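You operate a simulated robot arm through the tools that you are given. There is no shell and no other tool. Be economical: measure what you need, move in short steps, check, and stop when the job is done.

The job below is to be done with a simulated robot arm. You get a single attempt, and the scene is never put back.

JOB
Open the left sink door, fetch the plunger from the floor of the sink cupboard and set it in the blue bucket and shut the door again. Put two of the tape rolls from the second shelf from the top of the shelf unit on the grey sheet on the shelf end of the sideboard top. Take the candlestick and put it on the top of the folding bench. Put the cream roller sleeve on the top of the narrow pine table away on the open shelf of the sink unit. Put the orange sanding block on top of the long pine box. Take the wall sponge and put it on the worktop before the cloth press. Take the screw box with a green label on the top of the narrow pine table and put it away on the middle shelf of the shelf unit. Put the round tub in the bottom of the sink. Fetch the green wiping pad and stand it on the top of the trestle table. Put the small black tray on the worktop before the drying rail. The order is free. Set down upright: candlestick, orange sanding block, wall sponge, screw box with a green label, green wiping pad.

The check looks at the end state, three seconds after you hand in, the way a careful person would. Anything else that was tipped, shoved, dropped, spilled or broken makes it a failure. Flat cloth is picked up by pressing the open fingertips on it (5 to 10 N) and closing them slowly along it; thin cloth reads only 2 to 8 mm in the jaws.

ROBOT AND FRAMES
A 7-joint arm with a two-finger parallel gripper on a trunk, on a base that drives. Base frame: it is fixed to the floor where the robot stands at the start and does not move with it; the origin is under the middle of the robot, x ahead of it, y to its left, z up. Units: mm, degrees, N and s.
With the tool pointing down near the work surface it reaches from about 100 to 400 mm from the robot's upright axis, wherever it stands. Its first joint turns from -166.0 to 166.0 degrees. Places, roughly: blue bucket (24x23x25 cm) [-2200, 1200, 900]; bottom of the sink [400, -600, 700]; candlestick (11x11x12 cm) [-100, 2400, 900]; cream roller sleeve (5x5x10 cm) [700, 900, 800]; green wiping pad (8x4x18 cm) [700, -200, 100]; grey sheet (40x29x1 cm) [-300, 2800, 900]; left sink door [400, -300, 400]; long pine box (40x12x13 cm) [1100, 500, 800]; middle shelf of the shelf unit [-600, 3400, 900]; open shelf of the sink unit [0, -800, 500]; orange sanding block (9x6x7 cm) [700, 800, 800]; plunger (10x9x27 cm) [500, -300, 200]; round tub (11x11x9 cm) [1200, 0, 900]; small black tray (16x11x8 cm) [-100, -900, 500]; tape roll (7x7x5 cm) [-600, 3400, 500]; top of the folding bench [-3500, 2300, 800]; top of the trestle table [-1400, 500, 800]; wall sponge (6x5x10 cm) [800, 700, 800]; worktop before the cloth press [700, -200, 900]; worktop before the drying rail [-400, -900, 900]. Payload 1.57 kg.
The tool frame sits at the grasp point between the pads (the TCP): z along the fingers, y along the line on which they close. The tips reach 30 mm beyond it. Largest opening 110 mm; finger width 24, thickness 12; the body of the gripper, 48 by 112 mm, starts 78 mm behind the TCP.
Orientation is that of the tool frame in the base frame, as a unit quaternion [w, x, y, z]. With the fingers straight down and closing along the base's y, the tool's x points along the base's -x, its y along +y and its z along -z.

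CONTROLS
- The arm moves only by the tool nudge_tool. Its argument "increments" is a list of rows, each a list of 2 entries, a list of its own where there are three numbers: the shift along the tool's x, y, z in units of 30 mm (1.0 is 30 mm), then the turn, a rotation vector about the tool's x, y, z in units of 6 degrees (1.0 is 6 degrees). In form: [[[dx, dy, dz], [rx, ry, rz]], ...]. A call has 1 to 10 rows; each row shifts and turns the commanded pose from where the row before left it, along the tool's axes as they then stand. "jaw" is the finger opening in m, from 0 to 0.11, set as the call begins (left out, the last holds). A call with a number of a shift or a turn outside -1 to 1 is refused whole. A row lasts 0.2 s, in which the tool goes at most 50 mm and 8.6 degrees; a call with a longer step from one row to the next is refused whole, and so is a gripper value outside its range. A pose out of reach is approached as far as the arm can. The call stops where the force on the tool passes 40 N (or 10 N more than at its start, if that is more) or the arm is blocked; 0.2 s more then pass. Each finger travels about 45 mm/s and halts on what it meets, pressing with about 43 N; the grip force reading is that of the motor and also rises with nothing between the fingers. The clock runs only during rows and for 0.2 s after the last one: add rows that do not move to give the fingers time. The reply holds the time, the measured pose of the TCP, the force on the tool along the base axes, the opening and the grip force, in the units named above and with some noise, with the torque about the TCP (base axes, N m) and any sound that the robot's microphone picked up.
- Cameras (640 x 400 px; columns grow to the right, rows downward): "scene" is now at [-6.2, 141.8, 1534.8]; the picture's right is [-0.23, -0.97, 0.00], its down [-0.91, 0.21, -0.36] and it looks along [0.35, -0.08, -0.93] (base axes); focal length 214 px, centre (320, 200). "wrist" rides on the gripper at [70, 16, -141] in the tool frame; the picture's right is [-0.23, 0.97, 0.00], its down [-0.86, -0.20, -0.48] and it looks along [-0.47, -0.11, 0.88] (tool axes); focal length 222 px, centre (320, 200). There is no depth. A picture from a camera that has moved, and an enlarged one, comes with that camera's place and axes in the base frame and with its lens.
- grab_frame(camera): a new picture of that camera. The clock stands still meanwhile.
- slide_trunk(by): slides the trunk up (or, below 0, down) by that many mm; the arm and the scene camera ride with it, the base frame stays. It gives what a move gives, with no picture.
- steer(legs): drives the robot by 1 to 6 legs, each [ahead, turn to the left] in mm and degrees, along the robot's own axes; the way and the turn of a leg run together, so that a leg with both is an arc; at most 1500 mm and 180 degrees a leg. The arm and the cameras ride along, it lands a little off, and it stops where it bumps. It gives what a move gives.
- aim_head(pan, tilt): turns the head with the scene camera to pan (to the left, within 155 degrees either way) and tilt (down, from -29 to 69), counted from straight ahead of the robot. It gives what a move gives.
- inspect(camera, box): a new picture of the part [left, top, right, bottom] of that camera's present view, enlarged. The clock stands still meanwhile.
- finish_job(): hands the job in; it is judged then, once.

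Work in short steps. Places have to be worked out from the pictures, the camera data and where the tool is seen: move nearer, look again, correct. Check each grasp and each placing, and mend what went wrong. You have 567 turns and 360 pictures in all, those below and enlarged ones among them. Open the gripper and draw the arm clear of the work before you hand the job in, unless the task says otherwise; then end with one line.

The tools are called as name(argument=value, ...) on one line, values as JSON. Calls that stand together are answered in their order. nudge_tool: Moves the arm, as the interface text tells. Its arguments: {"type":"object","properties":{"increments":{"type":"array","items":{"type":"array"}},"jaw":{"type":"number"}},"required":["increments"]} The other tools are called the same way: slide_trunk (by) slides the trunk up or down; steer (legs) drives the base; aim_head (pan, tilt) turns the head that bears the scene camera; grab_frame (camera) takes a picture; inspect (camera, box) takes an enlarged picture of a part of a camera's view; finish_job () hands the job in.

At the start:

```text
time: 0.0
tcp_pos: [444.2, -186.9, 1097.1]
ee_rot: [0.0, 0.0, 1.0, 0.0]
force: [-0.4, -0.4, 0.0]
moment: [-0.03, 0.01, -0.01]
width: 110.0
finger_force: 0.1
trunk travel left (down, up): [-500.0, 90.0]
robot x, y, heading: [-2.8, 3.1, 0.2]
head pan, tilt: [-13.0, 68.8]
```

scene: 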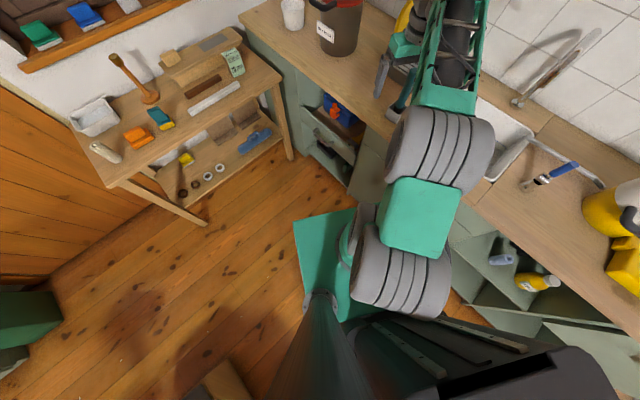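
wrist: 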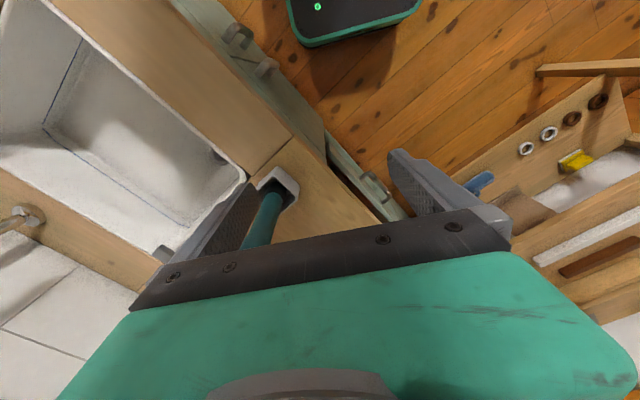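

The first pictures show the sink unit on my right and the pine table ahead-left. I'll look around with the head before moving.

aim_head(pan=30, tilt=35)

grab_frame(camera="scene")

aim_head(pan=-40, tilt=40)

grab_frame(camera="scene")

aim_head(pan=-110, tilt=40)

grab_frame(camera="scene")

aim_head(pan=100, tilt=20)

grab_frame(camera="scene")

aim_head(pan=155, tilt=20)

grab_frame(camera="scene")

```text
time: 1.1
tcp_pos: [444.0, -185.2, 1097.2]
ee_rot: [0.0, 0.001, 1.0, 0.0]
force: [0.7, 0.3, 0.0]
moment: [0.07, -0.02, 0.03]
width: 110.0
finger_force: 0.0
trunk travel left (down, up): [-500.0, 90.0]
robot x, y, heading: [0.2, 0.6, 0.1]
head pan, tilt: [30.0, 35.0]
```

```text
357 pictures are left
camera scene: at [15.6, 198.4, 1578.4], right [0.5, -0.87, 0.0], down [-0.5, -0.29, -0.82], along [0.71, 0.41, -0.57], focal length 214 px, centre (320, 200)
```

scene: 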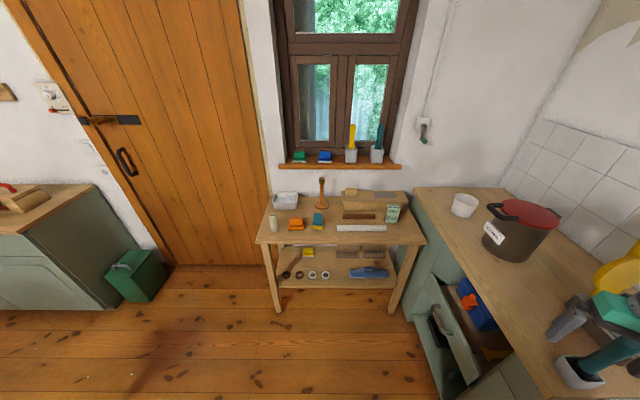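

```text
time: 2.5
tcp_pos: [444.3, -186.2, 1097.0]
ee_rot: [-0.001, 0.0, 1.0, 0.001]
force: [-0.4, 0.8, 0.3]
moment: [0.0, -0.01, 0.01]
width: 110.2
finger_force: 0.1
trunk travel left (down, up): [-500.0, 90.0]
robot x, y, heading: [1.7, -0.6, 0.0]
head pan, tilt: [-40.0, 40.0]
```

```text
356 pictures are left
camera scene: at [4.5, 99.8, 1571.0], right [-0.64, -0.77, 0.0], down [-0.49, 0.41, -0.77], along [0.59, -0.49, -0.64], focal length 214 px, centre (320, 200)
```

scene: 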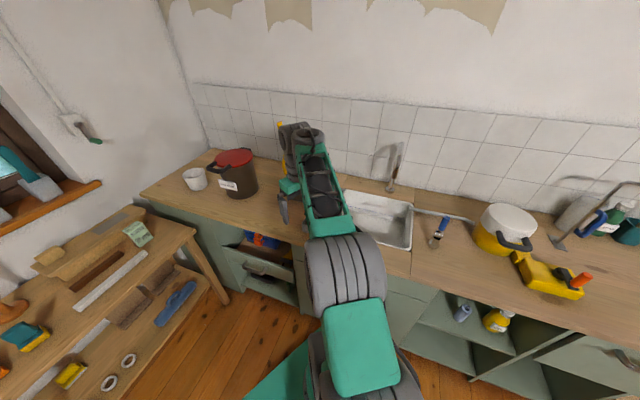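

```text
time: 3.9
tcp_pos: [443.5, -186.3, 1097.5]
ee_rot: [-0.001, 0.001, 1.0, 0.0]
force: [0.9, -0.1, -0.1]
moment: [0.01, -0.01, 0.01]
width: 110.1
finger_force: 0.0
trunk travel left (down, up): [-500.0, 90.0]
robot x, y, heading: [-0.1, 2.2, -0.1]
head pan, tilt: [-110.0, 40.0]
```

```text
355 pictures are left
camera scene: at [-89.7, 74.5, 1571.0], right [-0.94, 0.34, 0.0], down [0.22, 0.6, -0.77], along [-0.26, -0.72, -0.64], focal length 214 px, centre (320, 200)
```

scene: 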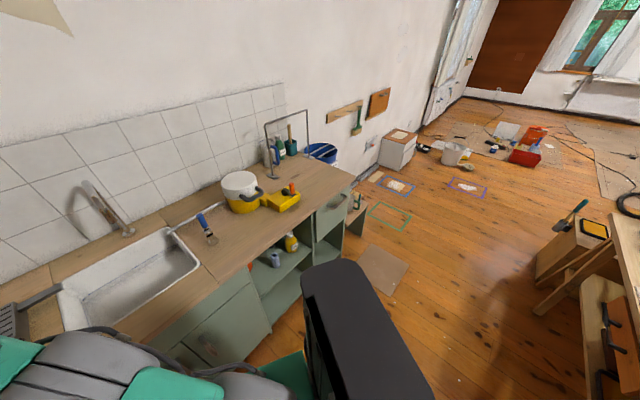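

```text
time: 7.0
tcp_pos: [444.2, -187.0, 1097.6]
ee_rot: [0.001, 0.0, 1.0, 0.001]
force: [0.2, 0.1, 0.5]
moment: [-0.03, -0.03, 0.02]
width: 110.0
finger_force: 0.0
trunk travel left (down, up): [-500.0, 90.0]
robot x, y, heading: [-3.8, -0.5, -0.1]
head pan, tilt: [100.0, 20.0]
```

```text
354 pictures are left
camera scene: at [-76.8, 246.1, 1602.4], right [0.98, 0.17, 0.0], down [0.06, -0.34, -0.94], along [-0.16, 0.93, -0.34], focal length 214 px, centre (320, 200)
```

scene: 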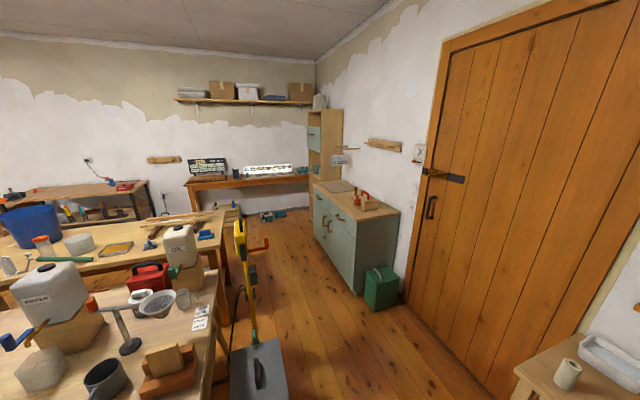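

```text
time: 8.2
tcp_pos: [445.0, -186.8, 1098.3]
ee_rot: [0.0, 0.0, 1.0, 0.0]
force: [-0.8, -0.5, -0.3]
moment: [-0.02, 0.01, 0.02]
width: 109.9
finger_force: 0.2
trunk travel left (down, up): [-500.0, 90.0]
robot x, y, heading: [0.2, 2.6, 0.0]
head pan, tilt: [154.7, 20.0]
```

```text
353 pictures are left
camera scene: at [-144.9, 194.3, 1602.4], right [0.43, 0.9, 0.0], down [0.31, -0.15, -0.94], along [-0.85, 0.4, -0.34], focal length 214 px, centre (320, 200)
```

scene: 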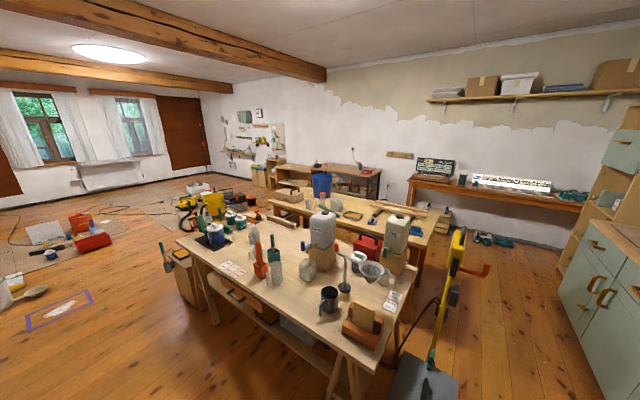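

The room runs about 27° off the base axes: the counter edge goes from about (1275,200) to (-356,-624). I'll turn to face the sink unit and look at its front.

steer(legs=[[0, -63]])

aim_head(pan=0, tilt=55)

grab_frame(camera="scene")

aim_head(pan=40, tilt=55)

grab_frame(camera="scene")

```text
time: 11.4
tcp_pos: [34.5, -480.0, 1098.2]
ee_rot: [0.001, 0.523, 0.852, -0.001]
force: [-0.6, 0.9, -0.1]
moment: [0.01, -0.01, 0.0]
width: 109.9
finger_force: 0.1
trunk travel left (down, up): [-500.0, 90.0]
robot x, y, heading: [-2.5, 2.7, -63.0]
head pan, tilt: [154.7, 20.0]
```

```text
time: 13.8
tcp_pos: [33.5, -480.8, 1098.5]
ee_rot: [0.0, 0.523, 0.852, 0.001]
force: [0.1, 0.3, -0.5]
moment: [-0.02, -0.01, -0.04]
width: 109.9
finger_force: 0.2
trunk travel left (down, up): [-500.0, 90.0]
robot x, y, heading: [1.9, -0.7, -63.2]
head pan, tilt: [0.0, 55.0]
```

```text
352 pictures are left
camera scene: at [142.7, 58.9, 1550.3], right [-0.89, -0.45, 0.0], down [-0.37, 0.73, -0.57], along [0.26, -0.51, -0.82], focal length 214 px, centre (320, 200)
```

scene: 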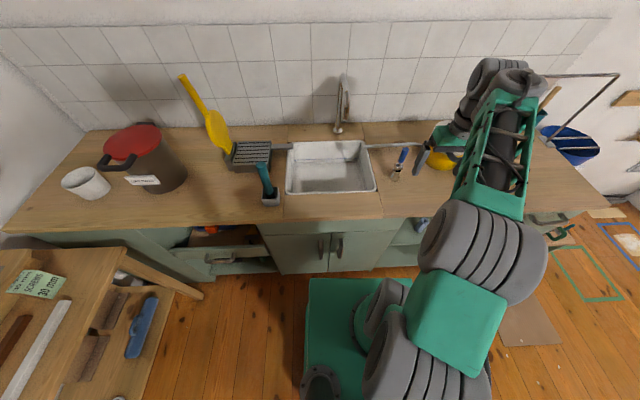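

```text
time: 14.8
tcp_pos: [33.5, -481.0, 1096.7]
ee_rot: [0.0, 0.523, 0.852, 0.0]
force: [-0.4, -1.3, -0.4]
moment: [-0.01, -0.01, -0.02]
width: 109.8
finger_force: 0.1
trunk travel left (down, up): [-500.0, 90.0]
robot x, y, heading: [-0.5, 4.0, -63.2]
head pan, tilt: [40.0, 55.0]
```

```text
351 pictures are left
camera scene: at [176.3, 94.9, 1550.3], right [-0.39, -0.92, 0.0], down [-0.75, 0.32, -0.57], along [0.53, -0.23, -0.82], focal length 214 px, centre (320, 200)
```

scene: 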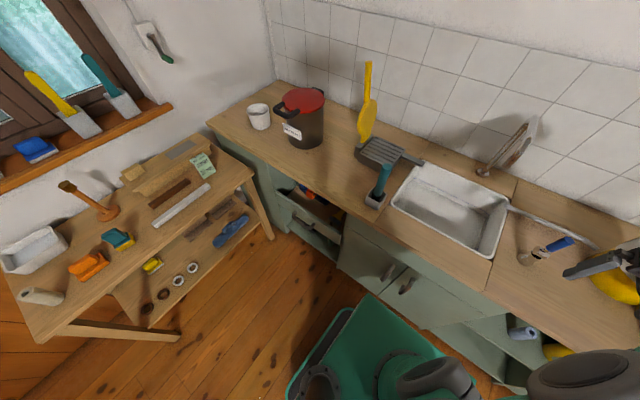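

I'll test how far the arm reaches forward at this height, staying clear of the faucet.

nudge_tool(increments=[[[-1, 0, 0], [0, 0, 0]], [[-1, 0, 0], [0, 0, 0]], [[-1, 0, 0], [0, 0, 0]], [[-1, 0, 0], [0, 0, 0]], [[-1, 0, 0], [0, 0, 0]], [[-1, 0, 0], [0, 0, 0]]])

grab_frame(camera="wrist")

aim_head(pan=0, tilt=69)

grab_frame(camera="scene")

```text
time: 16.2
tcp_pos: [115.9, -642.1, 1096.7]
ee_rot: [-0.001, 0.523, 0.852, 0.0]
force: [-0.7, 0.3, -0.3]
moment: [-0.01, 0.01, -0.05]
width: 110.1
finger_force: 0.0
trunk travel left (down, up): [-500.0, 90.0]
robot x, y, heading: [5.2, -1.2, -63.1]
head pan, tilt: [40.0, 55.0]
```

```text
350 pictures are left
camera wrist: at [99.3, -573.4, 1239.1], right [0.97, 0.24, 0.0], down [0.21, -0.85, 0.48], along [0.11, -0.46, -0.88], focal length 222 px, centre (320, 200)
```

wrist: 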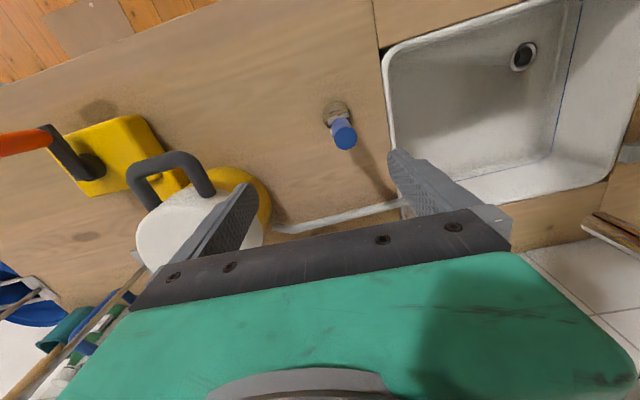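

```text
time: 17.3
tcp_pos: [115.1, -642.4, 1097.9]
ee_rot: [0.0, 0.523, 0.852, 0.0]
force: [-0.6, -0.6, 0.3]
moment: [0.0, 0.0, 0.0]
width: 110.0
finger_force: 0.1
trunk travel left (down, up): [-500.0, 90.0]
robot x, y, heading: [2.0, 0.6, -63.1]
head pan, tilt: [0.0, 68.8]
```

```text
349 pictures are left
camera scene: at [135.4, 73.3, 1534.8], right [-0.89, -0.45, 0.0], down [-0.42, 0.83, -0.36], along [0.16, -0.32, -0.93], focal length 214 px, centre (320, 200)
```

scene: 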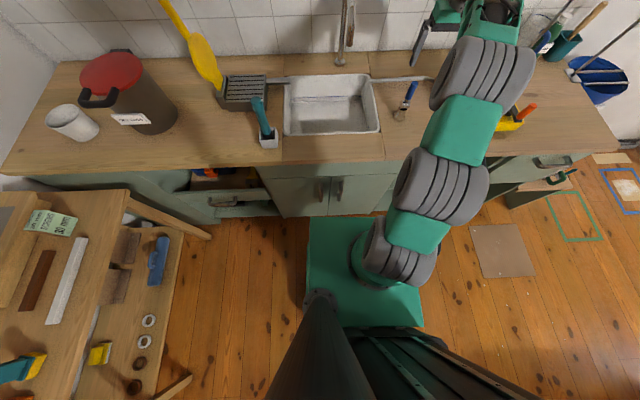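

The arm reaches 640 mm out without trouble. I'll slide the trunk up to see whether the green plate rides with it, which tells me the base footprint.

slide_trunk(by=90)

grab_frame(camera="scene")

```text
time: 18.6
tcp_pos: [115.3, -640.8, 1187.0]
ee_rot: [0.001, 0.523, 0.852, 0.0]
force: [1.4, -0.3, 0.4]
moment: [0.02, 0.0, -0.02]
width: 110.1
finger_force: 0.1
trunk travel left (down, up): [-590.0, 0.0]
robot x, y, heading: [3.6, -0.4, -63.1]
head pan, tilt: [0.0, 68.8]
```

```text
348 pictures are left
camera scene: at [135.4, 73.2, 1624.8], right [-0.89, -0.45, 0.0], down [-0.42, 0.83, -0.36], along [0.16, -0.32, -0.93], focal length 214 px, centre (320, 200)
```

scene: 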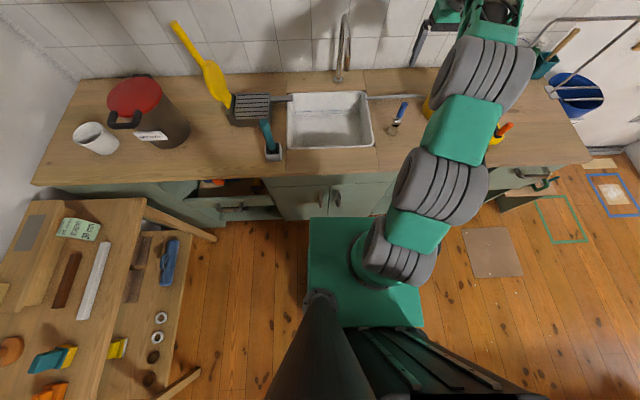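

The plate rides with the trunk (about z 950), so the base fits under it. The pine table's front face is at u≈867 along the counter axis. I'll retract the arm, then turn and drive along the counter toward the tub.

nudge_tool(increments=[[[1, 0.5, 0], [0, 0, 0]], [[1, 0.5, 0], [0, 0, 0]], [[1, 0.5, 0], [0, 0, 0]], [[1, 0.5, 0], [0, 0, 0]], [[1, 0.5, 0], [0, 0, 0]], [[1, 0.5, 0], [0, 0, 0]], [[1, 0.5, 0], [0, 0, 0]], [[1, 0.5, 0], [0, 0, 0]]])

steer(legs=[[0, 79]])

steer(legs=[[560, 11]])

aim_head(pan=-30, tilt=50)

grab_frame(camera="scene")

grab_frame(camera="wrist")

```text
time: 20.4
tcp_pos: [114.1, -374.7, 1186.7]
ee_rot: [0.0, 0.523, 0.852, 0.0]
force: [1.0, -0.5, -1.0]
moment: [0.01, -0.01, -0.03]
width: 110.1
finger_force: 0.1
trunk travel left (down, up): [-590.0, 0.0]
robot x, y, heading: [-2.5, 2.6, -63.5]
head pan, tilt: [0.0, 68.8]
```

```text
time: 24.1
tcp_pos: [390.3, 40.8, 1186.8]
ee_rot: [-0.001, -0.139, 0.99, 0.0]
force: [0.5, 0.1, 0.1]
moment: [0.01, 0.0, -0.02]
width: 110.0
finger_force: 0.1
trunk travel left (down, up): [-590.0, 0.0]
robot x, y, heading: [1.5, -0.4, 15.9]
head pan, tilt: [0.0, 68.8]
```

```text
time: 27.4
tcp_pos: [895.1, 324.3, 1186.9]
ee_rot: [0.0, -0.237, 0.971, 0.001]
force: [0.2, -0.1, -0.6]
moment: [0.02, 0.0, -0.02]
width: 110.0
finger_force: 0.0
trunk travel left (down, up): [-590.0, 0.0]
robot x, y, heading: [522.0, 210.5, 27.5]
head pan, tilt: [0.0, 68.8]
```

```text
time: 28.3
tcp_pos: [893.6, 324.8, 1185.8]
ee_rot: [0.0, -0.237, 0.972, -0.001]
force: [-0.4, -0.5, 0.1]
moment: [0.01, 0.0, 0.04]
width: 109.9
finger_force: 0.0
trunk travel left (down, up): [-590.0, 0.0]
robot x, y, heading: [521.6, 207.2, 27.7]
head pan, tilt: [-30.0, 50.0]
```

```text
347 pictures are left
camera scene: at [472.3, 313.1, 1646.7], right [-0.04, -1.0, 0.0], down [-0.77, 0.03, -0.64], along [0.64, -0.03, -0.77], focal length 214 px, centre (320, 200)
```

scene: 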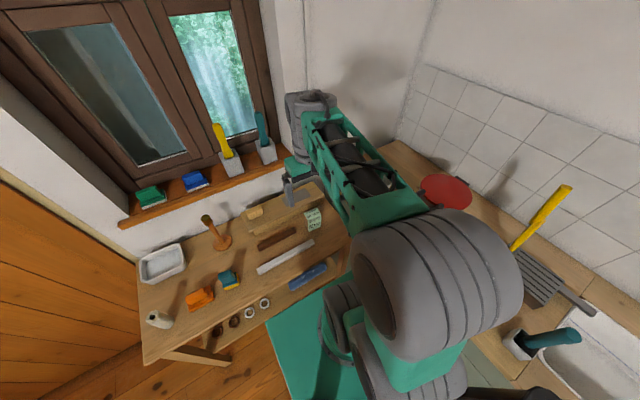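

```text
346 pictures are left
camera wrist: at [824.6, 306.3, 1329.2], right [-0.25, 0.97, 0.0], down [0.85, 0.22, 0.48], along [0.46, 0.12, -0.88], focal length 222 px, centre (320, 200)
```

wrist: 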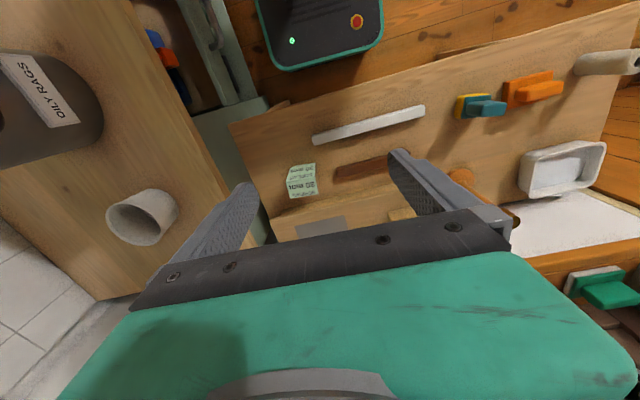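

The tub stands at about (1183,-11), rim near z 930–970. I'll swing the tool over its near wall, staying high.

nudge_tool(increments=[[[-0.3, -1, 0], [0, 0, 0]], [[-0.3, -1, 0], [0, 0, 0]], [[-0.3, -1, 0], [0, 0, 0]], [[-0.3, -1, 0], [0, 0, 0]], [[-0.3, -1, 0], [0, 0, 0]], [[-0.3, -1, 0], [0, 0, 0]], [[-0.3, -1, 0], [0, 0, 0]], [[-0.3, -1, 0], [0, 0, 0]], [[-0.3, -1, 0], [0, 0, 0]], [[-0.3, -1, 0], [0, 0, 0]]])

grab_frame(camera="wrist")

grab_frame(camera="scene")

```text
time: 30.5
tcp_pos: [1111.4, 98.7, 1187.1]
ee_rot: [0.0, -0.237, 0.971, 0.0]
force: [0.9, -0.5, -0.1]
moment: [-0.03, 0.03, 0.01]
width: 109.9
finger_force: 0.0
trunk travel left (down, up): [-590.0, 0.0]
robot x, y, heading: [523.3, 207.3, 27.4]
head pan, tilt: [-30.0, 50.0]
```

```text
345 pictures are left
camera wrist: at [1043.0, 80.9, 1328.9], right [-0.25, 0.97, 0.0], down [0.85, 0.22, 0.48], along [0.46, 0.12, -0.88], focal length 222 px, centre (320, 200)
```

wrist: 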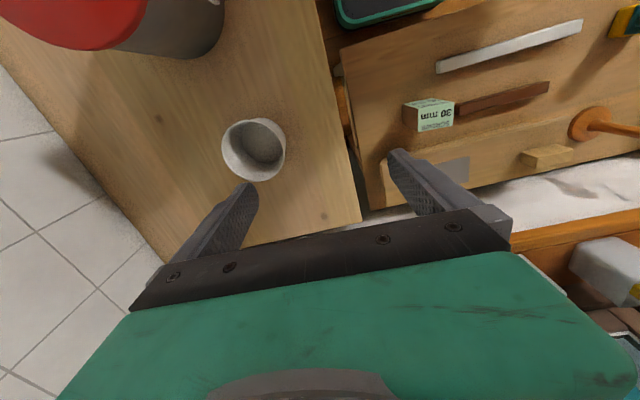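

```text
344 pictures are left
camera scene: at [473.1, 312.4, 1646.8], right [-0.04, -1.0, 0.0], down [-0.77, 0.03, -0.64], along [0.64, -0.03, -0.77], focal length 214 px, centre (320, 200)
```

scene: 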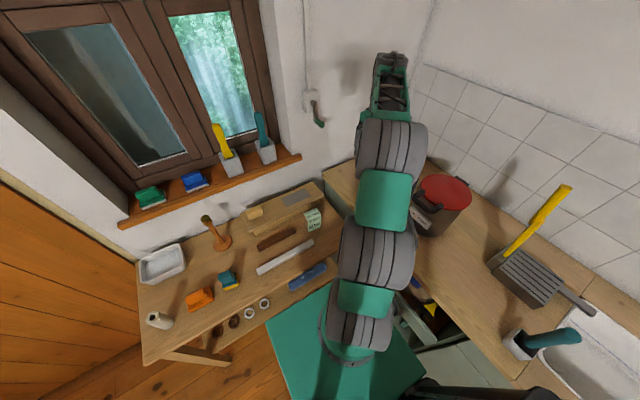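

From the rim width, the rim centre is about (1169,-2,947). I'll move above its near wall with the jaws at 60 mm and look again.

nudge_tool(increments=[[[-0.09, -1, 0], [0, 0, 0]], [[-0.09, -1, 0], [0, 0, 0]], [[0, -0.12, 1], [0, 0, 0]], [[0, 0, 1], [0, 0, 0]], [[0, 0, 1], [0, 0, 0]], [[0, 0, 1], [0, 0, 0]], [[0, 0, 1], [0, 0, 0]], [[0, 0, 1], [0, 0, 0]]], jaw=0.06)

grab_frame(camera="wrist")

```text
time: 32.3
tcp_pos: [1144.9, 43.5, 1005.1]
ee_rot: [0.0, -0.237, 0.971, 0.0]
force: [0.1, 0.3, -1.4]
moment: [-0.02, -0.02, -0.02]
width: 60.0
finger_force: 0.0
trunk travel left (down, up): [-590.0, 0.0]
robot x, y, heading: [518.2, 213.8, 27.3]
head pan, tilt: [-30.0, 50.0]
```

```text
343 pictures are left
camera wrist: at [1075.8, 25.4, 1148.8], right [-0.25, 0.97, 0.0], down [0.85, 0.22, 0.48], along [0.46, 0.12, -0.88], focal length 222 px, centre (320, 200)
```

wrist: 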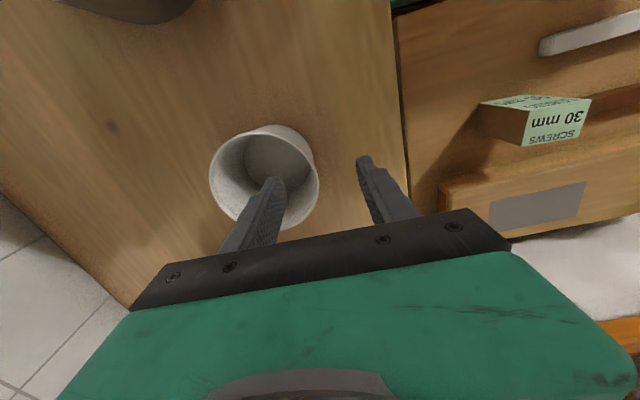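

Rim centre is now about (1175,-7,944). I'll shift slightly, straddle the near wall, and lower to z≈930.

nudge_tool(increments=[[[-0.12, -0.2, 0.5], [0, 0, 0]], [[0, 0, 1], [0, 0, 0]], [[0, 0, 1], [0, 0, 0]]])

grab_frame(camera="wrist")

```text
time: 33.1
tcp_pos: [1151.8, 43.0, 930.8]
ee_rot: [0.001, -0.237, 0.972, 0.0]
force: [0.6, 0.4, -0.5]
moment: [0.0, -0.01, 0.01]
width: 60.3
finger_force: 0.1
trunk travel left (down, up): [-590.0, 0.0]
robot x, y, heading: [521.6, 204.0, 27.4]
head pan, tilt: [-30.0, 50.0]
```

```text
342 pictures are left
camera wrist: at [1082.4, 24.8, 1073.3], right [-0.25, 0.97, 0.0], down [0.85, 0.22, 0.48], along [0.46, 0.12, -0.88], focal length 222 px, centre (320, 200)
```

wrist: 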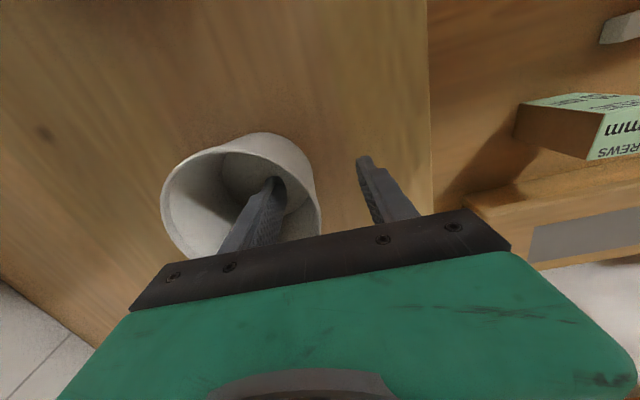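

The inner finger is inside the tub and the wall lies between the fingers. I'll close and then lift.

nudge_tool(increments=[[[0, 0, 0], [0, 0, 0]], [[0, 0, 0], [0, 0, 0]], [[0, 0, 0], [0, 0, 0]], [[0, 0, 0], [0, 0, 0]], [[0, 0, 0], [0, 0, 0]]], jaw=0)

nudge_tool(increments=[[[0, 0, -0.5], [0, 0, 0]], [[0, 0, -1], [0, 0, 0]], [[0, 0, -1], [0, 0, 0]], [[0, 0, -1], [0, 0, 0]]])

grab_frame(camera="wrist")

```text
time: 34.3
tcp_pos: [1151.7, 42.7, 933.9]
ee_rot: [0.002, -0.237, 0.972, -0.001]
force: [1.5, -4.0, 9.2]
moment: [-1.11, -0.35, 0.04]
width: 3.8
finger_force: 24.4
trunk travel left (down, up): [-590.0, 0.0]
robot x, y, heading: [522.9, 207.2, 27.7]
head pan, tilt: [-30.0, 50.0]
```

```text
time: 35.3
tcp_pos: [1150.0, 43.2, 1036.8]
ee_rot: [0.0, -0.237, 0.971, 0.0]
force: [-0.3, 0.3, 0.3]
moment: [-0.02, -0.03, -0.01]
width: 0.0
finger_force: 21.3
trunk travel left (down, up): [-590.0, 0.0]
robot x, y, heading: [521.4, 206.9, 27.4]
head pan, tilt: [-30.0, 50.0]
```

```text
341 pictures are left
camera wrist: at [1081.3, 24.5, 1179.2], right [-0.25, 0.97, 0.0], down [0.85, 0.22, 0.48], along [0.46, 0.12, -0.88], focal length 222 px, centre (320, 200)
```

wrist: 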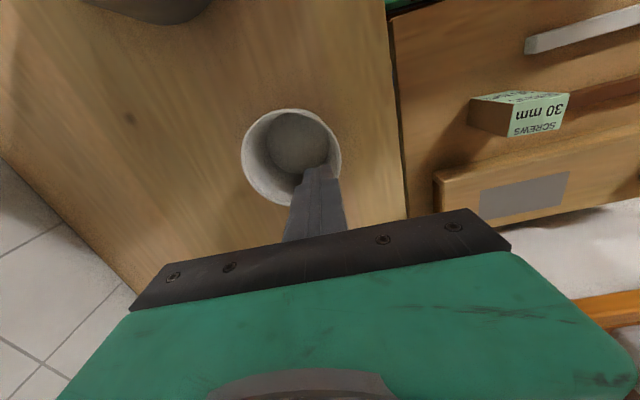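

The jaws slipped off: the tub moved about 20 mm towards me, so the wall is probably tapered. I'll look closely at the tub's shape.

inspect(camera="wrist", box=[210, 80, 370, 220])

aim_head(pan=-50, tilt=35)

grab_frame(camera="scene")

```text
2.86 times, centred on (290, 150) of wrist
camera zoom: at [1081.3, 24.5, 1179.2], right [-0.25, 0.97, 0.0], down [0.85, 0.22, 0.48], along [0.46, 0.12, -0.88], focal length 635 px, centre (406, 343)
```

zoom: 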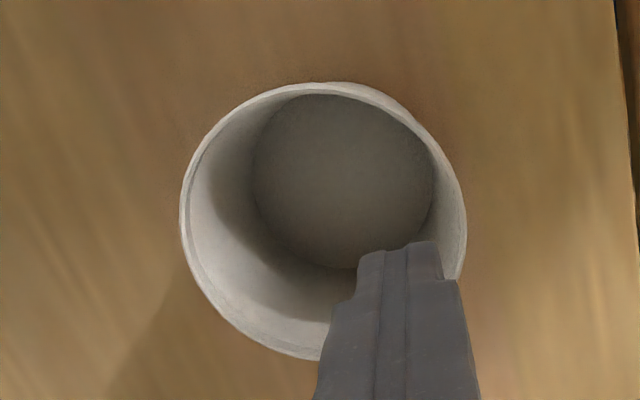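

```text
time: 36.1
tcp_pos: [1151.0, 42.6, 1037.0]
ee_rot: [0.0, -0.237, 0.971, 0.0]
force: [0.5, 0.9, -0.5]
moment: [0.0, 0.0, 0.0]
width: 0.0
finger_force: 21.1
trunk travel left (down, up): [-590.0, 0.0]
robot x, y, heading: [521.1, 206.5, 27.2]
head pan, tilt: [-50.0, 35.0]
```

```text
339 pictures are left
camera scene: at [476.9, 282.6, 1668.5], right [-0.38, -0.92, 0.0], down [-0.53, 0.22, -0.82], along [0.76, -0.31, -0.57], focal length 214 px, centre (320, 200)
```

scene: 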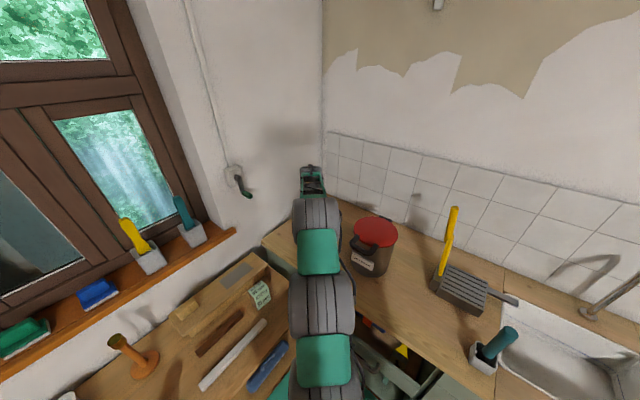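

The wall tapers about 5°. The tub is still upright with its centre at about (1164,12). I'll regrip with the tool tilted 5° to match the wall, and a bit deeper.

nudge_tool(increments=[[[0.07, 0.6, 0], [0, 0, 0]], [[0, 0, 0], [0.85, 0, 0]], [[0, 0, 0], [0, 0, 0]]], jaw=0.06)

nudge_tool(increments=[[[0, 0.08, 0.95], [0, 0, 0]], [[0, 0.08, 0.95], [0, 0, 0]], [[0, 0.08, 0.95], [0, 0, 0]], [[0, 0.08, 0.95], [0, 0, 0]]])

grab_frame(camera="wrist")

```text
time: 37.0
tcp_pos: [1140.1, 58.6, 1036.9]
ee_rot: [0.011, -0.236, 0.971, -0.044]
force: [-0.4, 0.6, -0.3]
moment: [-0.01, 0.05, -0.03]
width: 60.0
finger_force: 0.1
trunk travel left (down, up): [-590.0, 0.0]
robot x, y, heading: [520.4, 205.3, 27.3]
head pan, tilt: [-50.0, 35.0]
```

```text
time: 38.0
tcp_pos: [1144.0, 57.1, 920.5]
ee_rot: [0.011, -0.237, 0.971, -0.043]
force: [0.5, 0.1, -0.8]
moment: [0.01, 0.0, 0.0]
width: 59.9
finger_force: 0.0
trunk travel left (down, up): [-590.0, 0.0]
robot x, y, heading: [523.2, 205.7, 27.3]
head pan, tilt: [-50.0, 35.0]
```

```text
338 pictures are left
camera wrist: at [1068.9, 49.6, 1061.5], right [-0.25, 0.97, -0.09], down [0.83, 0.26, 0.49], along [0.5, 0.05, -0.86], focal length 222 px, centre (320, 200)
```

wrist: 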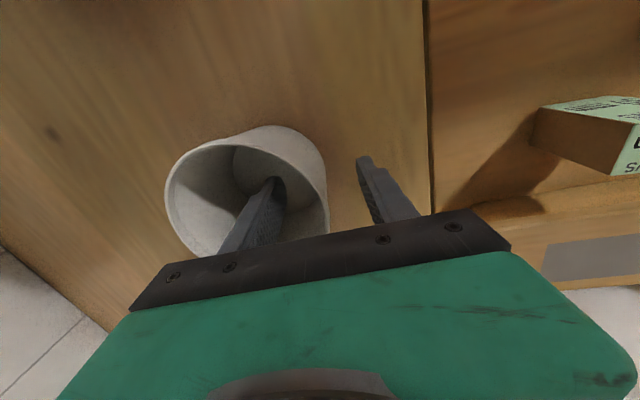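

The fingers straddle the wall again, now parallel to it. Closing.

nudge_tool(increments=[[[0, 0, 0], [0, 0, 0]], [[0, 0, 0], [0, 0, 0]], [[0, 0, 0], [0, 0, 0]], [[0, 0, 0], [0, 0, 0]], [[0, 0, 0], [0, 0, 0]]], jaw=0)

grab_frame(camera="wrist")

```text
time: 39.1
tcp_pos: [1143.9, 57.7, 921.9]
ee_rot: [0.011, -0.236, 0.971, -0.043]
force: [-0.5, -0.8, 0.3]
moment: [0.05, 0.02, -0.02]
width: 2.3
finger_force: 24.4
trunk travel left (down, up): [-590.0, 0.0]
robot x, y, heading: [521.6, 204.3, 27.4]
head pan, tilt: [-50.0, 35.0]
```

```text
337 pictures are left
camera wrist: at [1068.6, 49.7, 1061.9], right [-0.25, 0.97, -0.09], down [0.83, 0.26, 0.49], along [0.5, 0.05, -0.86], focal length 222 px, centre (320, 200)
```

wrist: 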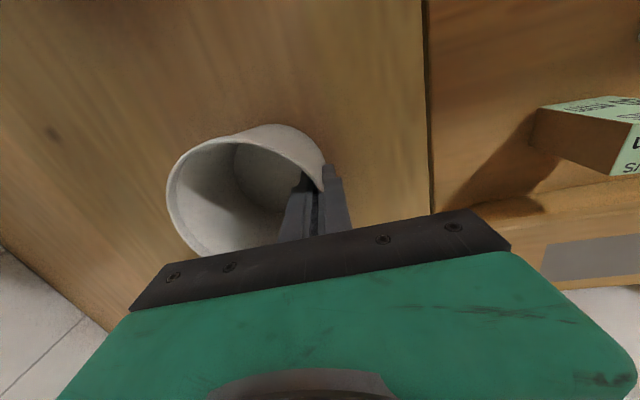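

Now the wall is held cleanly (2.3 mm, no stray force). I'll lift slowly and check.

nudge_tool(increments=[[[0, 0, -0.3], [0, 0, 0]], [[0, 0, -0.5], [0, 0, 0]], [[0, 0, -0.8], [0, 0, 0]], [[0, 0, -1], [0, 0, 0]], [[0, 0, -1], [0, 0, 0]], [[0, 0, -1], [0, 0, 0]], [[0, 0, -1], [0, 0, 0]]])

grab_frame(camera="wrist")

```text
time: 40.8
tcp_pos: [1133.6, 71.1, 1088.4]
ee_rot: [0.011, -0.238, 0.97, -0.043]
force: [-0.1, -1.2, -0.7]
moment: [0.04, 0.01, 0.0]
width: 2.4
finger_force: 24.0
trunk travel left (down, up): [-590.0, 0.0]
robot x, y, heading: [520.9, 210.9, 27.3]
head pan, tilt: [-50.0, 35.0]
```

```text
336 pictures are left
camera wrist: at [1058.6, 64.5, 1229.0], right [-0.25, 0.97, -0.09], down [0.83, 0.26, 0.49], along [0.5, 0.05, -0.87], focal length 222 px, centre (320, 200)
```

wrist: 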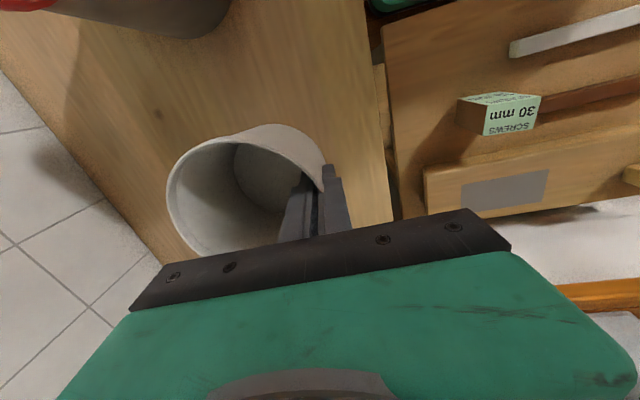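

The tub is firmly held. I'll raise and retract it, then drive back along the counter to the sink.

nudge_tool(increments=[[[0, 0.5, -0.6], [0, 0, 0]], [[0.2, 1, -0.4], [0, 0, 0]], [[0.4, 1, -0.3], [0, 0, 0]], [[0.4, 1, -0.3], [0, 0, 0]], [[0.4, 1, -0.3], [0, 0, 0]], [[0.8, 1, 0], [0, 0, 0]], [[1, 1, 0], [0, 0, 0]], [[1, 0.5, 0], [0, 0, 0]], [[1, 0, 0], [0, 0, 0]], [[1, 0, 0], [0, 0, 0]]])

steer(legs=[[-480, 0]])

steer(legs=[[0, -90]])

aim_head(pan=0, tilt=60)

grab_frame(camera="scene")

grab_frame(camera="wrist")

```text
time: 43.0
tcp_pos: [870.3, 176.0, 1129.0]
ee_rot: [0.011, -0.236, 0.971, -0.043]
force: [0.0, 0.3, -0.4]
moment: [0.01, 0.02, 0.02]
width: 2.2
finger_force: 23.6
trunk travel left (down, up): [-590.0, 0.0]
robot x, y, heading: [521.8, 204.8, 27.6]
head pan, tilt: [-50.0, 35.0]
```

```text
time: 45.8
tcp_pos: [443.0, -47.0, 1128.6]
ee_rot: [0.011, -0.234, 0.971, -0.043]
force: [0.1, -0.1, -0.5]
moment: [0.02, 0.01, 0.01]
width: 1.9
finger_force: 23.4
trunk travel left (down, up): [-590.0, 0.0]
robot x, y, heading: [90.1, -13.8, 27.2]
head pan, tilt: [-50.0, 35.0]
```

```text
time: 50.1
tcp_pos: [56.5, -362.4, 1129.0]
ee_rot: [-0.023, 0.525, 0.85, -0.037]
force: [0.6, -0.5, -0.9]
moment: [0.02, -0.02, -0.02]
width: 2.3
finger_force: 23.9
trunk travel left (down, up): [-590.0, 0.0]
robot x, y, heading: [93.2, -9.5, -63.3]
head pan, tilt: [-50.0, 35.0]
```

```text
time: 51.2
tcp_pos: [56.4, -364.7, 1129.0]
ee_rot: [-0.023, 0.525, 0.85, -0.037]
force: [0.1, -0.1, -0.2]
moment: [0.0, -0.02, 0.0]
width: 2.1
finger_force: 23.4
trunk travel left (down, up): [-590.0, 0.0]
robot x, y, heading: [87.5, -15.0, -63.5]
head pan, tilt: [0.0, 60.0]
```

```text
335 pictures are left
camera scene: at [232.8, 49.0, 1634.2], right [-0.89, -0.45, 0.0], down [-0.39, 0.77, -0.5], along [0.22, -0.45, -0.87], focal length 214 px, centre (320, 200)
```

scene: 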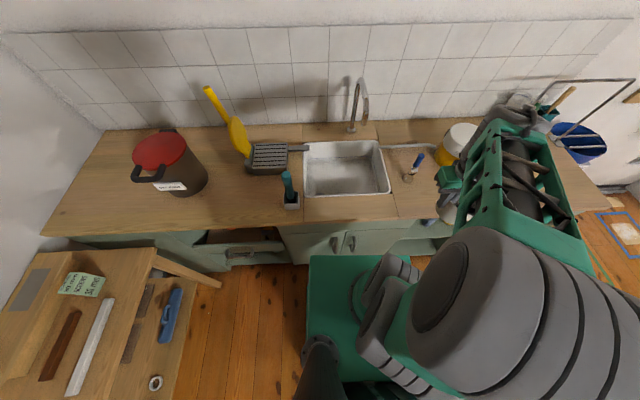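

```text
334 pictures are left
camera wrist: at [51.4, -289.3, 1268.9], right [0.97, 0.23, -0.09], down [0.24, -0.83, 0.49], along [0.04, -0.5, -0.86], focal length 222 px, centre (320, 200)
```

wrist: 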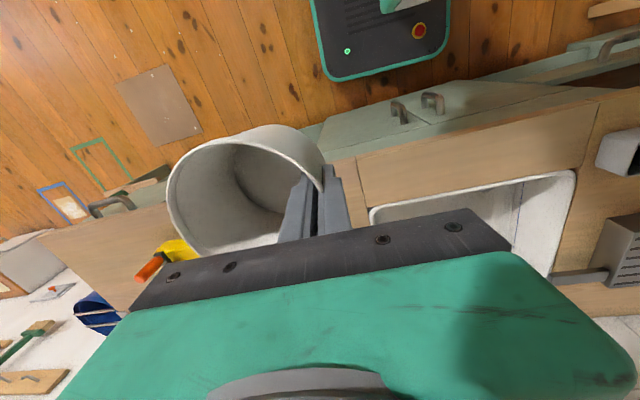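

The tub is still held, and the sink spans about u -75..298, n 538..830. I'll shift the tool left first, then forward over the basin.

nudge_tool(increments=[[[0, 1, -0.09], [0, 0, 0]], [[0, 1, -0.09], [0, 0, 0]], [[0, 1, -0.09], [0, 0, 0]], [[0, 1, -0.09], [0, 0, 0]], [[0, 1, -0.09], [0, 0, 0]], [[0, 1, -0.09], [0, 0, 0]], [[0, 1, -0.09], [0, 0, 0]], [[0, 1, -0.09], [0, 0, 0]], [[0, 1, -0.09], [0, 0, 0]]])

nudge_tool(increments=[[[-1, 0, 0], [0, 0, 0]], [[-1, 0, 0], [0, 0, 0]], [[-1, 0, 0], [0, 0, 0]], [[-1, 0, 0], [0, 0, 0]], [[-1, 0, 0], [0, 0, 0]], [[-1, 0, 0], [0, 0, 0]], [[-1, 0, 0], [0, 0, 0]], [[-1, 0, 0], [0, 0, 0]], [[-1, 0, 0], [0, 0, 0]], [[-1, 0, 0], [0, 0, 0]]])

grab_frame(camera="wrist")

grab_frame(camera="scene")

```text
time: 53.2
tcp_pos: [299.8, -243.2, 1127.8]
ee_rot: [-0.023, 0.525, 0.85, -0.038]
force: [0.1, 0.2, -0.4]
moment: [0.01, -0.03, 0.01]
width: 2.3
finger_force: 23.8
trunk travel left (down, up): [-590.0, 0.0]
robot x, y, heading: [96.3, -14.8, -63.5]
head pan, tilt: [0.0, 60.0]
```

```text
time: 55.4
tcp_pos: [433.8, -511.7, 1128.6]
ee_rot: [-0.025, 0.524, 0.85, -0.038]
force: [-0.2, -0.3, -0.6]
moment: [0.02, -0.01, 0.01]
width: 2.3
finger_force: 23.6
trunk travel left (down, up): [-590.0, 0.0]
robot x, y, heading: [94.8, -16.9, -63.6]
head pan, tilt: [0.0, 60.0]
```

```text
333 pictures are left
camera wrist: at [429.2, -437.4, 1269.1], right [0.97, 0.23, -0.09], down [0.24, -0.83, 0.49], along [0.04, -0.5, -0.87], focal length 222 px, centre (320, 200)
```

wrist: 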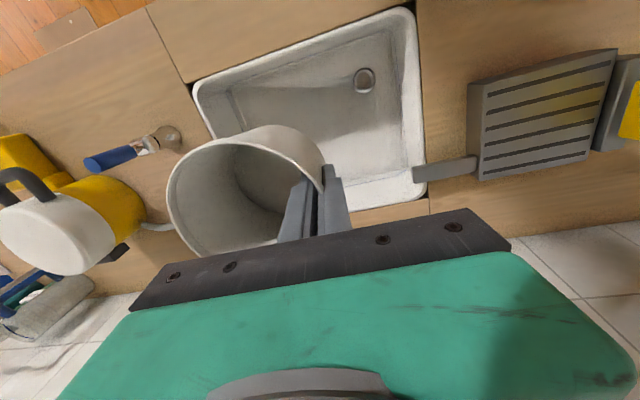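

```text
332 pictures are left
camera scene: at [233.5, 48.4, 1634.2], right [-0.89, -0.45, 0.0], down [-0.39, 0.77, -0.5], along [0.22, -0.45, -0.87], focal length 214 px, centre (320, 200)
```

scene: 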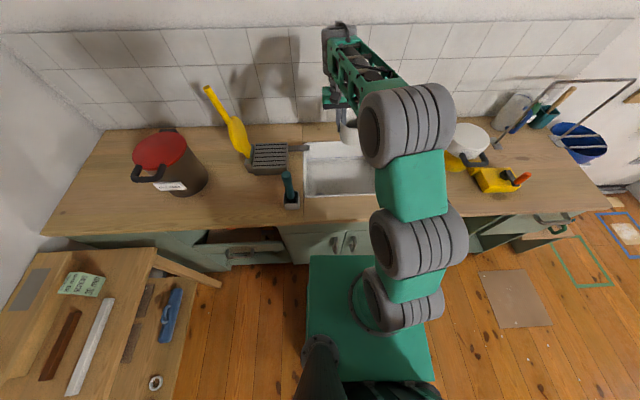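

The tub hangs over the basin, clear of the faucet and the press handle. I'll lower it into the sink and check on the way.

nudge_tool(increments=[[[0, 0.08, 0.95], [0, 0, 0]], [[0, 0.08, 0.95], [0, 0, 0]], [[0, 0.08, 0.95], [0, 0, 0]], [[0, 0.08, 0.95], [0, 0, 0]], [[0, 0.08, 0.95], [0, 0, 0]], [[0, 0.08, 0.95], [0, 0, 0]], [[0, 0.08, 0.95], [0, 0, 0]], [[0, 0.08, 0.95], [0, 0, 0]], [[0, 0.08, 0.95], [0, 0, 0]], [[0, 0.08, 0.95], [0, 0, 0]]])

grab_frame(camera="wrist")

grab_frame(camera="scene")

```text
time: 57.6
tcp_pos: [431.1, -512.0, 843.0]
ee_rot: [-0.023, 0.525, 0.85, -0.038]
force: [-0.3, -0.7, -1.0]
moment: [0.05, 0.02, 0.0]
width: 2.4
finger_force: 23.7
trunk travel left (down, up): [-590.0, 0.0]
robot x, y, heading: [94.5, -14.5, -63.5]
head pan, tilt: [0.0, 60.0]
```

```text
331 pictures are left
camera wrist: at [426.5, -437.6, 983.4], right [0.97, 0.23, -0.09], down [0.24, -0.83, 0.5], along [0.04, -0.5, -0.86], focal length 222 px, centre (320, 200)
```

wrist: 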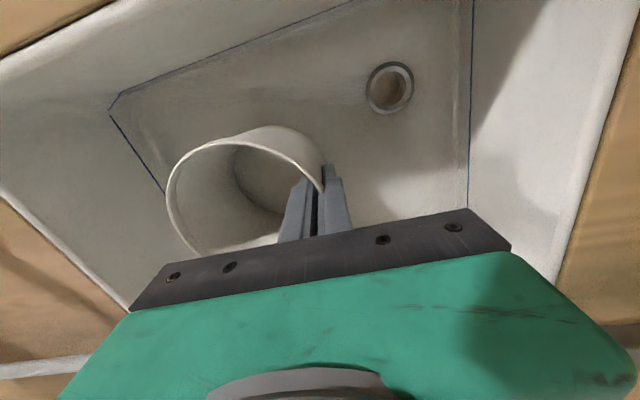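

```text
330 pictures are left
camera scene: at [233.2, 48.8, 1634.2], right [-0.89, -0.45, 0.0], down [-0.39, 0.77, -0.5], along [0.22, -0.45, -0.87], focal length 214 px, centre (320, 200)
```

scene: 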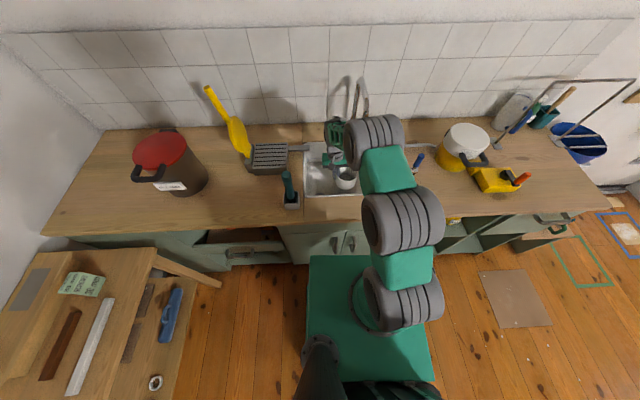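

Well inside the basin. Lowering gently until it touches the bottom.

nudge_tool(increments=[[[0, 0.08, 0.95], [0, 0, 0]], [[0, 0.05, 0.6], [0, 0, 0]], [[0, 0.02, 0.2], [0, 0, 0]], [[0, 0.02, 0.2], [0, 0, 0]], [[0, 0.02, 0.2], [0, 0, 0]]])

grab_frame(camera="wrist")

```text
time: 58.8
tcp_pos: [431.6, -512.9, 782.0]
ee_rot: [-0.021, 0.526, 0.849, -0.04]
force: [-1.9, 0.5, 17.7]
moment: [0.15, 0.19, -0.03]
width: 2.4
finger_force: 23.7
trunk travel left (down, up): [-590.0, 0.0]
robot x, y, heading: [95.6, -16.3, -63.4]
head pan, tilt: [0.0, 60.0]
```

```text
329 pictures are left
camera wrist: at [426.5, -438.2, 920.6], right [0.97, 0.23, -0.09], down [0.24, -0.83, 0.5], along [0.04, -0.5, -0.86], focal length 222 px, centre (320, 200)
```

wrist: 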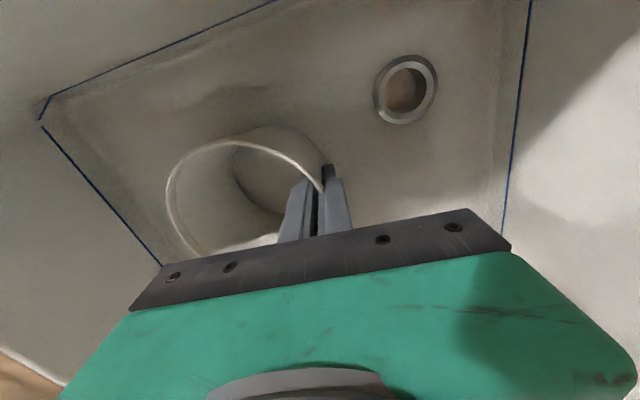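

It has touched down. I'll back off slightly, open, and lift straight out.

nudge_tool(increments=[[[0, 0, -0.12], [0, 0, 0]], [[0, 0, 0], [0, 0, 0]]])

nudge_tool(increments=[[[0, 0, 0], [0, 0, 0]], [[0, 0, 0], [0, 0, 0]], [[0, 0, 0], [0, 0, 0]], [[0, -0.05, -0.5], [0, 0, 0]], [[0, -0.08, -0.95], [0, 0, 0]], [[0, -0.08, -0.95], [0, 0, 0]], [[0, -0.08, -0.95], [0, 0, 0]], [[0, -0.08, -0.95], [0, 0, 0]]], jaw=0.05)

grab_frame(camera="wrist")

```text
time: 59.4
tcp_pos: [431.4, -510.6, 780.4]
ee_rot: [-0.023, 0.525, 0.85, -0.037]
force: [-1.1, -0.7, 2.1]
moment: [-0.14, -0.01, -0.01]
width: 2.0
finger_force: 24.1
trunk travel left (down, up): [-590.0, 0.0]
robot x, y, heading: [95.4, -13.8, -63.3]
head pan, tilt: [0.0, 60.0]
```

```text
time: 61.2
tcp_pos: [434.8, -511.0, 910.8]
ee_rot: [-0.024, 0.525, 0.85, -0.038]
force: [-0.2, 0.1, -0.2]
moment: [0.01, -0.01, 0.01]
width: 50.4
finger_force: 0.0
trunk travel left (down, up): [-590.0, 0.0]
robot x, y, heading: [94.4, -14.5, -63.3]
head pan, tilt: [0.0, 60.0]
```

```text
328 pictures are left
camera wrist: at [429.7, -436.7, 1050.4], right [0.97, 0.23, -0.09], down [0.24, -0.83, 0.49], along [0.04, -0.5, -0.87], focal length 222 px, centre (320, 200)
```

wrist: 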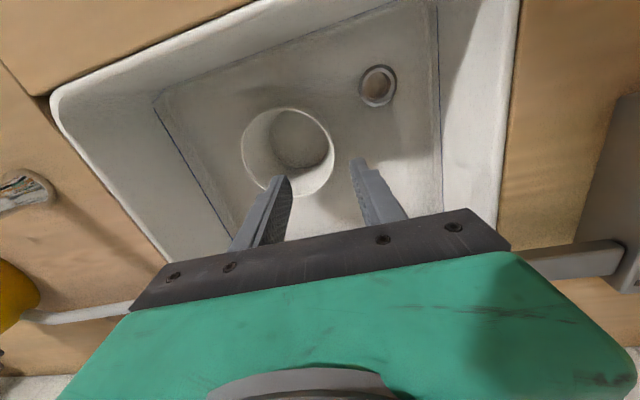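

The tub stands upright in the sink. I'll lift out, straighten the tool, retract, and back away to look at the unit's front.

nudge_tool(increments=[[[0, -0.08, -1], [0, 0, 0]], [[0, -0.08, -1], [0, 0, 0]], [[0, -0.08, -1], [0, 0, 0]], [[0, -0.08, -1], [0, 0, 0]], [[0, -0.08, -1], [0, 0, 0]], [[0, -0.08, -1], [0, 0, 0]], [[0, 0, -1], [-0.85, 0, 0]], [[1, 0, 0], [0, 0, 0]], [[1, 0, 0], [0, 0, 0]], [[1, 0, 0], [0, 0, 0]]])

nudge_tool(increments=[[[1, -0.3, 0], [0, 0, 0]], [[1, -0.3, 0], [0, 0, 0]], [[1, -0.3, 0], [0, 0, 0]], [[1, -0.3, 0], [0, 0, 0]], [[1, -0.3, 0], [0, 0, 0]], [[1, -0.3, 0], [0, 0, 0]], [[1, -0.3, 0], [0, 0, 0]], [[1, -0.3, 0], [0, 0, 0]]])

steer(legs=[[-500, 0]])

slide_trunk(by=-500)

aim_head(pan=10, tilt=30)

grab_frame(camera="scene")

```text
time: 63.4
tcp_pos: [395.7, -428.7, 1122.0]
ee_rot: [0.001, 0.526, 0.851, -0.001]
force: [1.0, 0.1, -0.1]
moment: [0.01, 0.0, -0.01]
width: 50.1
finger_force: 0.0
trunk travel left (down, up): [-590.0, 0.0]
robot x, y, heading: [91.2, -11.0, -63.6]
head pan, tilt: [0.0, 60.0]
```

```text
time: 65.2
tcp_pos: [223.4, -247.1, 1124.9]
ee_rot: [0.0, 0.525, 0.851, 0.0]
force: [0.0, 0.5, 0.5]
moment: [0.06, 0.0, 0.01]
width: 50.1
finger_force: 0.1
trunk travel left (down, up): [-590.0, 0.0]
robot x, y, heading: [93.0, -13.3, -63.3]
head pan, tilt: [0.0, 60.0]
```

```text
time: 68.2
tcp_pos: [-3.8, 206.5, 1123.1]
ee_rot: [0.0, 0.528, 0.849, 0.0]
force: [0.5, -0.6, -0.3]
moment: [-0.01, -0.05, -0.03]
width: 49.9
finger_force: 0.2
trunk travel left (down, up): [-590.0, 0.0]
robot x, y, heading: [-135.8, 440.7, -63.6]
head pan, tilt: [0.0, 60.0]
```

```text
refused: -500 is not a number from -400 to 400
```

```text
time: 69.2
tcp_pos: [-3.4, 204.8, 1123.5]
ee_rot: [0.0, 0.527, 0.85, -0.001]
force: [0.0, 0.0, 0.2]
moment: [0.0, 0.0, 0.03]
width: 50.2
finger_force: 0.1
trunk travel left (down, up): [-590.0, 0.0]
robot x, y, heading: [-133.0, 439.5, -63.9]
head pan, tilt: [10.0, 30.0]
```

```text
327 pictures are left
camera scene: at [31.4, 489.1, 1676.2], right [-0.81, -0.59, 0.0], down [-0.3, 0.4, -0.87], along [0.51, -0.7, -0.5], focal length 214 px, centre (320, 200)
```

scene: 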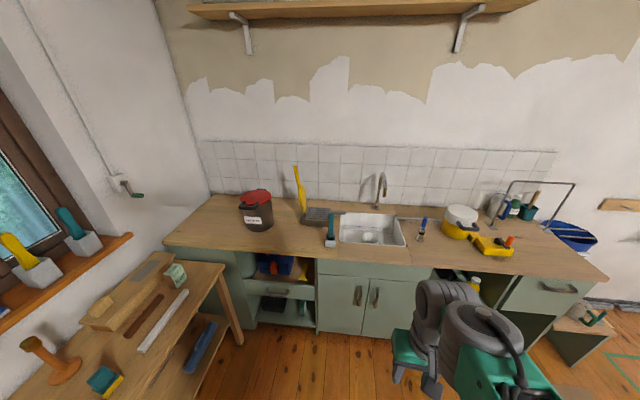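

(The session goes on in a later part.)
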